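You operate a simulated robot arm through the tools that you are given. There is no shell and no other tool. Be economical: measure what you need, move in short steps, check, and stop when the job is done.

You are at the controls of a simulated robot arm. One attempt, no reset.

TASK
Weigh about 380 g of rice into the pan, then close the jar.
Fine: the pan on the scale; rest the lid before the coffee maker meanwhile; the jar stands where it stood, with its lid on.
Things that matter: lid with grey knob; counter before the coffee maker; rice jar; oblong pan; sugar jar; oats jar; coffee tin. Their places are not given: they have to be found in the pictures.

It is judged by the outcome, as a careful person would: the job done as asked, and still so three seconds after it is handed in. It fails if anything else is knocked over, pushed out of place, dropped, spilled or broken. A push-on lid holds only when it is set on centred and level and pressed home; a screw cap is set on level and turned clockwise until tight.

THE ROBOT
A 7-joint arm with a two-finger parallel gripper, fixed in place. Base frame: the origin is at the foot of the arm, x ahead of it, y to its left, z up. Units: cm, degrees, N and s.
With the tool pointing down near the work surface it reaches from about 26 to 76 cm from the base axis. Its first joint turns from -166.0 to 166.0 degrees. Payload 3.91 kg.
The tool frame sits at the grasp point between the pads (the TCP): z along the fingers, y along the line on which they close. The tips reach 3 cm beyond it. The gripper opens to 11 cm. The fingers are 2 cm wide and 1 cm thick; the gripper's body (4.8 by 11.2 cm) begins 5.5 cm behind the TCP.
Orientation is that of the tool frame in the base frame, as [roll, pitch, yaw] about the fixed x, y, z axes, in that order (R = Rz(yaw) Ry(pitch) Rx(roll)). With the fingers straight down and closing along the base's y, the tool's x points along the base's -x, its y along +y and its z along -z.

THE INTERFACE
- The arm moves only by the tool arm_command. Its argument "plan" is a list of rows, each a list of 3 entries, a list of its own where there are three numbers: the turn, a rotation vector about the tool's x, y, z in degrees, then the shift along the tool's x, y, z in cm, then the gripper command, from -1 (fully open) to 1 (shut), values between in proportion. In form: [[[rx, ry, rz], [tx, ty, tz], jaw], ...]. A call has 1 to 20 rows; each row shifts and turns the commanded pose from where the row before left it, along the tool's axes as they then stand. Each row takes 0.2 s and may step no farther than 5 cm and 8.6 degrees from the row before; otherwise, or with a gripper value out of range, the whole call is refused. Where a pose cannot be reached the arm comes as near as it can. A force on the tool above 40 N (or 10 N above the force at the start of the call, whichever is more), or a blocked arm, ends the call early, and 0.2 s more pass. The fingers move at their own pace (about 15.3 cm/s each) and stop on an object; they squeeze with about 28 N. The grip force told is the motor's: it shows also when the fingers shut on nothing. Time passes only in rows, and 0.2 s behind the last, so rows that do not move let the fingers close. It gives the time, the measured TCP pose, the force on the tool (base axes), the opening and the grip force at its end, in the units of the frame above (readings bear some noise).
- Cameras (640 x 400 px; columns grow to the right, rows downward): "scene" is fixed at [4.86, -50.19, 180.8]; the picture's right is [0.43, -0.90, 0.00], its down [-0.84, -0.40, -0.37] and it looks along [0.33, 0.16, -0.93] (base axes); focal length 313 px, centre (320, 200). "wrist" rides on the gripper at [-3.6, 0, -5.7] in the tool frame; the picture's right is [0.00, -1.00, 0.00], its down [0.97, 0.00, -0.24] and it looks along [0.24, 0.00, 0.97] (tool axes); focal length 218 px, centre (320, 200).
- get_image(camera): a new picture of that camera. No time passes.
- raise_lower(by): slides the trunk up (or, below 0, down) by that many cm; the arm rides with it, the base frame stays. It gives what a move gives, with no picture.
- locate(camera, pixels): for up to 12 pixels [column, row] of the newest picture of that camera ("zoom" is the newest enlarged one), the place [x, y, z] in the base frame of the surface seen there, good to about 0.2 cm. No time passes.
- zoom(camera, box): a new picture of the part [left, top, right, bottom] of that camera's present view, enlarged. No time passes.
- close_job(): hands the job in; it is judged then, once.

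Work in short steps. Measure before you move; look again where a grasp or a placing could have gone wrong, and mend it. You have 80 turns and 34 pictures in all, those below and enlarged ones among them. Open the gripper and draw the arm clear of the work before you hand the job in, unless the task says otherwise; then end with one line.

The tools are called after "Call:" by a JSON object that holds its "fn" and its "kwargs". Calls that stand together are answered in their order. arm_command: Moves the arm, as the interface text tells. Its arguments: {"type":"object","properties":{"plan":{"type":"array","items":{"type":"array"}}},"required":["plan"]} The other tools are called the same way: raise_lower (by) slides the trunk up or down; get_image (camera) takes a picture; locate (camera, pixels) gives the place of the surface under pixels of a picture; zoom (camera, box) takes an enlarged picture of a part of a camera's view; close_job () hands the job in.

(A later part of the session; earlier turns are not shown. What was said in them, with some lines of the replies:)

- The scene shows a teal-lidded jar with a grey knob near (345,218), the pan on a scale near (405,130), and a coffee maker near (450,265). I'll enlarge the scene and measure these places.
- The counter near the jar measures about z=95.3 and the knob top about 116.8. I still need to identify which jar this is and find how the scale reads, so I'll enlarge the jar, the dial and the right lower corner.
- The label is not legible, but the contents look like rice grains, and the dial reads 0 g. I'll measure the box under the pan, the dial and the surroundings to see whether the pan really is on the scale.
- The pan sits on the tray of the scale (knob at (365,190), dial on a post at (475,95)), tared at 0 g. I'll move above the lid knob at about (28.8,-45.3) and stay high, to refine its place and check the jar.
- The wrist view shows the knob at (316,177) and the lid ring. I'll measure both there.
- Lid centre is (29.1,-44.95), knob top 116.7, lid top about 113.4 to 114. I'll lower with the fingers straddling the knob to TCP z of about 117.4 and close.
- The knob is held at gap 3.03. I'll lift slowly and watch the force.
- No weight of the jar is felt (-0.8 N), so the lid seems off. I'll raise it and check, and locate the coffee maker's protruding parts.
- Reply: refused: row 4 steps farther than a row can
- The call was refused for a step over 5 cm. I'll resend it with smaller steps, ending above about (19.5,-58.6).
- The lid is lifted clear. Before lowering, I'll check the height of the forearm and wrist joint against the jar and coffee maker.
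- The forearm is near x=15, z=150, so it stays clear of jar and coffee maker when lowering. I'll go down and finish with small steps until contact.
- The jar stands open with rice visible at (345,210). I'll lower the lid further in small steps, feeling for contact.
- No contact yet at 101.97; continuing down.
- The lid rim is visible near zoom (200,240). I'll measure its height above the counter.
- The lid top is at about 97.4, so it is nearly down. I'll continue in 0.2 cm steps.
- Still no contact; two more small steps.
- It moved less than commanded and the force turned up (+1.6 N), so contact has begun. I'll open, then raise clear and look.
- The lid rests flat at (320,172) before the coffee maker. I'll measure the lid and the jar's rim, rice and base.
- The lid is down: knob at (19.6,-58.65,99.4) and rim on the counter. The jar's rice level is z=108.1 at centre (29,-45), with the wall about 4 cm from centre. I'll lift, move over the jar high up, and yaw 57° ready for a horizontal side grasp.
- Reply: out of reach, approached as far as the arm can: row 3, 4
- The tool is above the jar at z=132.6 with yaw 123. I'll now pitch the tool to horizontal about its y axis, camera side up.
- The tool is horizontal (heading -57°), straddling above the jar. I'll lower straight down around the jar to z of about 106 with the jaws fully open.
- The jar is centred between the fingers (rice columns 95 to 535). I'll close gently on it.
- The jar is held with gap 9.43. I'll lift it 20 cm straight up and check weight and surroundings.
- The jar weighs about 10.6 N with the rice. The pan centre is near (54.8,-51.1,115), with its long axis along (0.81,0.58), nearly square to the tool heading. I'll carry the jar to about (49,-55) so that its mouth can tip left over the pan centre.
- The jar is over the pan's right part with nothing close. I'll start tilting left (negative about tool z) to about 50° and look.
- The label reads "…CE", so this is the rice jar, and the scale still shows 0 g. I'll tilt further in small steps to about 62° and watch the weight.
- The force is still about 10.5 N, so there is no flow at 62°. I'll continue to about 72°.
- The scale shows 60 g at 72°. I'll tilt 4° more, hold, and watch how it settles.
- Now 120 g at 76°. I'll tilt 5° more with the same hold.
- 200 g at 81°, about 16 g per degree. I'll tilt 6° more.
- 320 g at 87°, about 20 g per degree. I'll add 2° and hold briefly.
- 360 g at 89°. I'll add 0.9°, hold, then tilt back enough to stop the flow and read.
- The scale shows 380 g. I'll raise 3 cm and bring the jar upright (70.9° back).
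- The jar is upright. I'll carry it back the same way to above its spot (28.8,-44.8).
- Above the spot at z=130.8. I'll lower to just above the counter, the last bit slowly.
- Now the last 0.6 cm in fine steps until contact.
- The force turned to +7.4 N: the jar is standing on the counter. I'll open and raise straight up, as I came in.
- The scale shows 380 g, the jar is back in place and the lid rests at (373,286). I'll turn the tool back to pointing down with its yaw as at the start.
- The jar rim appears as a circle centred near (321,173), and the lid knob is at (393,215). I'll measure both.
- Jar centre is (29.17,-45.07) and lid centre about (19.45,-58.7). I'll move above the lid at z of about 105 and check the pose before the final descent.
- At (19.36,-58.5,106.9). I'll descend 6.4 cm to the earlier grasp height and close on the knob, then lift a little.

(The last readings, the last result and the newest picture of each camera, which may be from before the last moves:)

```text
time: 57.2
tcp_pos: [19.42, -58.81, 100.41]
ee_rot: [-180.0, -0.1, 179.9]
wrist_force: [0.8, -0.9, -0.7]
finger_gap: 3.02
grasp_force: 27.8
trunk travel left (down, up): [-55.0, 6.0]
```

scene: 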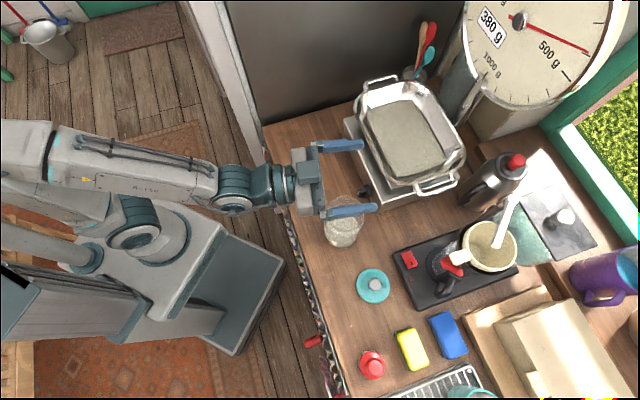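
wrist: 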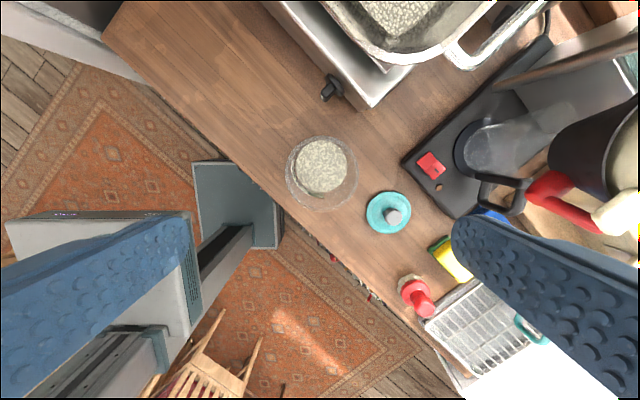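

The knob is held again (gap 3.02). I'll lift and carry the lid to above the jar at about (29.05,-45.0).

Call:
{"fn": "arm_command", "kwargs": {"plan": [[[0, 0, 0], [0, 0, -2], 1], [[0, 0, 0], [0, 0, -4], 1], [[0, 0, 0], [0, 0, -5], 1], [[0, 0, 0], [0, 0, -5], 1], [[0, 0, 0], [0, 0, -5], 1], [[0, 0, 0], [0, 0, -5], 1], [[0, 0, 0], [-2.42, 3.43, 0], 1], [[0, 0, 0], [-2.42, 3.43, 0], 1], [[0, 0, 0], [-2.42, 3.43, 0], 1], [[0, 0, 0], [-2.42, 3.43, 0], 1], [[0, 0, 0], [0, 0, 3], 1], [[0, 0, 0], [0, 0, 0], 1]]}}

```text
time: 59.8
tcp_pos: [29.12, -45.05, 123.47]
ee_rot: [180.0, 0.0, -179.9]
wrist_force: [-0.2, -0.7, -0.3]
finger_gap: 2.98
grasp_force: 28.4
trunk travel left (down, up): [-55.0, 6.0]
```

The lid is over the jar at (29.12,-45.05). I'll lower to about 118.4 and then press down in small steps (seated height was 117.6).

Call:
{"fn": "arm_command", "kwargs": {"plan": [[[0, 0, 0], [0, 0, 3], 1], [[0, 0, 0], [0, 0, 1.5], 1], [[0, 0, 0], [0, 0, 0.5], 1], [[0, 0, 0], [0, 0, 0], 1]]}}

Call:
{"fn": "zoom", "kwargs": {"camera": "wrist", "box": [160, 80, 480, 320]}}

```text
time: 60.8
tcp_pos: [29.08, -45.12, 118.48]
ee_rot: [180.0, 0.0, 179.9]
wrist_force: [0.1, 0.0, 0.4]
finger_gap: 3.03
grasp_force: 28.1
trunk travel left (down, up): [-55.0, 6.0]
```

```text
1.67 times, centred on (320, 200) of wrist
```

zoom: 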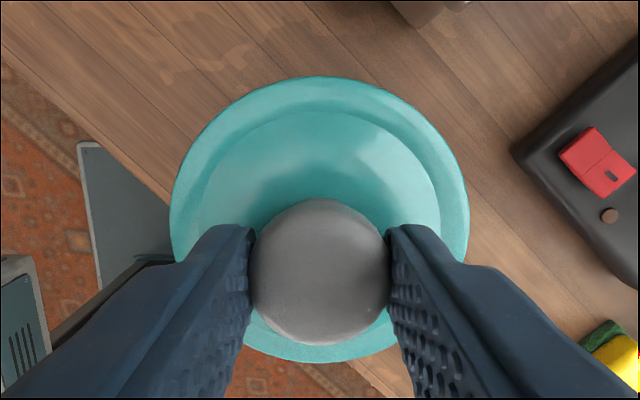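

The lid is level over the jar with no contact yet. Lowering in fine steps and pressing.

Call:
{"fn": "arm_command", "kwargs": {"plan": [[[0, 0, 0], [0, 0, 0.3], 1], [[0, 0, 0], [0, 0, 0.3], 1], [[0, 0, 0], [0, 0, 0.2], 1], [[0, 0, 0], [0, 0, 0.2], 1], [[0, 0, 0], [0, 0, 0], 1]]}}

```text
time: 62.0
tcp_pos: [28.88, -44.99, 117.78]
ee_rot: [-179.8, 0.1, -180.0]
wrist_force: [1.0, -3.1, 18.5]
finger_gap: 3.01
grasp_force: 28.0
trunk travel left (down, up): [-55.0, 6.0]
```

Contact at 18.5 N and z=117.78. I'll press further in small steps up to the force limit.

Call:
{"fn": "arm_command", "kwargs": {"plan": [[[0, 0, 0], [0, 0, 0.15], 1], [[0, 0, 0], [0, 0, 0.15], 1], [[0, 0, 0], [0, 0, 0.15], 1], [[0, 0, 0], [0, 0, 0], 1]]}}

```text
time: 63.0
tcp_pos: [28.96, -45.04, 117.12]
ee_rot: [179.9, 0.2, 180.0]
wrist_force: [0.0, -4.1, 18.7]
finger_gap: 3.01
grasp_force: 28.3
trunk travel left (down, up): [-55.0, 6.0]
```

It went to 117.12 with 18.7 N; it may have seated or the fingers may have slid. I'll press a bit more.

Call:
{"fn": "arm_command", "kwargs": {"plan": [[[0, 0, 0], [0, 0, 0.15], 1], [[0, 0, 0], [0, 0, 0.15], 1], [[0, 0, 0], [0, 0, 0.15], 1], [[0, 0, 0], [0, 0, 0.15], 1], [[0, 0, 0], [0, 0, 0], 1]]}}

```text
time: 63.7
tcp_pos: [28.85, -45.12, 116.96]
ee_rot: [-179.5, 0.2, 179.9]
wrist_force: [-2.3, 0.2, 12.5]
finger_gap: 3.01
grasp_force: 28.0
trunk travel left (down, up): [-55.0, 6.0]
stopped in row 3: the force on the tool passed its limit (the readings are from after the stop); the commanded pose is now the measured one
```

The limit was passed (over 40 N), so it was pressed firmly. I'll release, rise, close the fingers, and press on the knob's top to confirm its height (seated top 116.7, so TCP about 119.7).

Call:
{"fn": "arm_command", "kwargs": {"plan": [[[0, 0, 0], [0, 0, 0], 0.4], [[0, 0, 0], [0, 0, 0], 0.1], [[0, 0, 0], [0, 0, -2], 0.1], [[0, 0, 0], [0, 0, -3], 0.1], [[0, 0, 0], [0, 0, 0], 1], [[0, 0, 0], [0, 0, 0], 1], [[0, 0, 0], [0, 0, 0], 1], [[0, 0, 0], [-0.2, 0.1, 1], 1], [[0, 0, 0], [0, 0, 0.7], 1], [[0, 0, 0], [0, 0, 0], 1]]}}

```text
time: 65.9
tcp_pos: [29.29, -45.06, 120.19]
ee_rot: [-179.7, 0.2, 180.0]
wrist_force: [0.2, -0.7, 1.0]
finger_gap: 0.01
grasp_force: 28.2
trunk travel left (down, up): [-55.0, 6.0]
```

Fingers are closed just above the knob (tips about 117.2). Pressing down in small steps.

Call:
{"fn": "arm_command", "kwargs": {"plan": [[[0, 0, 0], [0.2, 0, 0.2], 1], [[0, 0, 0], [0, 0, 0.2], 1], [[0, 0, 0], [0, 0, 0.2], 1], [[0, 0, 0], [0, 0, 0.2], 1], [[0, 0, 0], [0, 0, 0.2], 1], [[0, 0, 0], [0, 0, 0.2], 1], [[0, 0, 0], [0, 0, 0], 1]]}}

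```text
time: 67.4
tcp_pos: [28.98, -45.11, 119.68]
ee_rot: [-178.9, 0.7, 180.0]
wrist_force: [-1.0, 3.4, 11.0]
finger_gap: 0.01
grasp_force: 27.9
trunk travel left (down, up): [-55.0, 6.0]
stopped in row 7: the force on the tool passed its limit (the readings are from after the stop); the commanded pose is now the measured one
```

More than 40 N was reached with the tips at 116.7, the original seated knob height. I'll rise, open and look at the result.

Call:
{"fn": "arm_command", "kwargs": {"plan": [[[0, 0, 0], [0, 0, -2], 1], [[0, 0, 0], [0, 0, -4], 1], [[0, 0, 0], [0, 0, -4], -1], [[0, 0, 0], [2, 4, -3], -1], [[0, 0, 0], [2, 4, 0], -1], [[0, 0, 0], [1, 4, 0], -1], [[0, 0, 0], [1, 4, 0], -1], [[0, 0, 0], [0, 0, 0], -1]]}}

Call:
{"fn": "get_image", "kwargs": {"camera": "scene"}}

Call:
{"fn": "locate", "kwargs": {"camera": "scene", "pixels": [[346, 206], [331, 207], [360, 212], [345, 196], [343, 226], [335, 218]]}}

```text
refused: row 4 steps farther than a row can; nothing moved
```

```text
1 pictures are left
```

scene: 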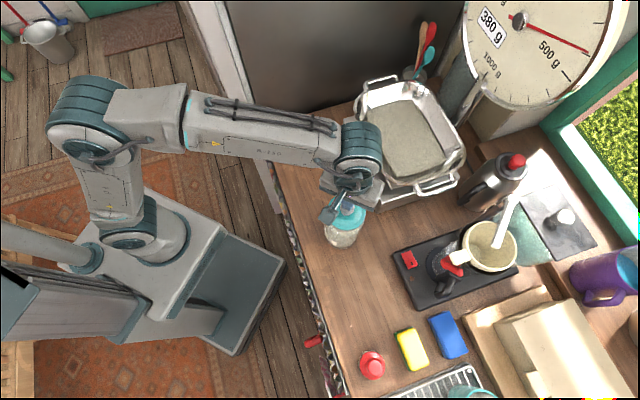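

```text
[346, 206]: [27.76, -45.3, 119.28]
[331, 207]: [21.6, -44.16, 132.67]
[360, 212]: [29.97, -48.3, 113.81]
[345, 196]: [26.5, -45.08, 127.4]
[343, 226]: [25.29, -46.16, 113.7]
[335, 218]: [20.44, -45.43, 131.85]
```

That call was refused for a step over 5 cm, so nothing moved. The lid rim reads z=113.7 to 113.8 on two sides, so it is level. I'll retreat with smaller steps.

Call:
{"fn": "arm_command", "kwargs": {"plan": [[[0, 0, 0], [0, 0, -2], 1], [[0, 0, 0], [0, 0, -4], 1], [[0, 0, 0], [0, 0, -4], 1], [[0, 0, 0], [1, 4, -1], -1], [[0, 0, 0], [1.5, 4, 0], -1], [[0, 0, 0], [1.5, 4, 0], -1], [[0, 0, 0], [1.5, 4, 0], -1], [[0, 0, 0], [0, 0, 0], -1]]}}

Call:
{"fn": "zoom", "kwargs": {"camera": "scene", "box": [300, 0, 540, 260]}}

```text
time: 69.2
tcp_pos: [23.48, -28.95, 130.2]
ee_rot: [-179.2, 0.4, -180.0]
wrist_force: [0.6, 0.0, 0.4]
finger_gap: 11.01
grasp_force: 0.1
trunk travel left (down, up): [-55.0, 6.0]
```

```text
1.54 times, centred on (420, 130) of scene
```

zoom: 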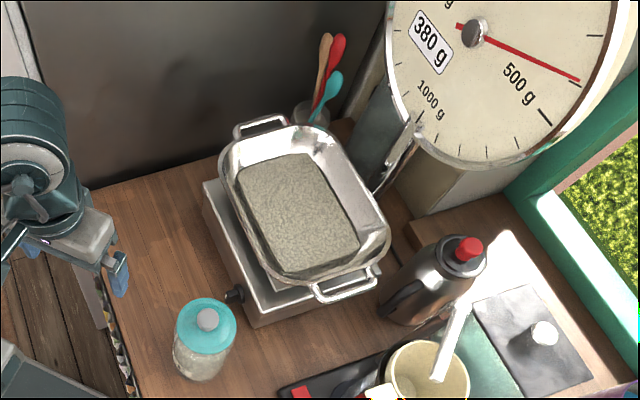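

The jar is at zoom (205,340) with its lid on. I'll check that the lid is level and centred by locating points on it.

Call:
{"fn": "locate", "kwargs": {"camera": "zoom", "pixels": [[208, 318], [181, 325], [232, 325], [205, 303], [203, 350], [190, 308], [225, 308]]}}

```text
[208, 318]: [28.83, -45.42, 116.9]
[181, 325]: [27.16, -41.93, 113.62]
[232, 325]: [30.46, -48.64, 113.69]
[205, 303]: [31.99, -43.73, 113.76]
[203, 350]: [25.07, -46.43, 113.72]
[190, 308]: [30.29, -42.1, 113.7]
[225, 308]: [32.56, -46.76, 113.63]
```

The lid rim is level (113.6 to 113.8 all round) with the knob top at 116.9. The scale reads 380 g and the arm is clear, so I'm handing in.

Call:
{"fn": "close_job", "kwargs": {}}

```text
The job is handed in.
```

The scale reads 380 g of rice in the pan, and the rice jar is back where it stood with its lid pressed on level.
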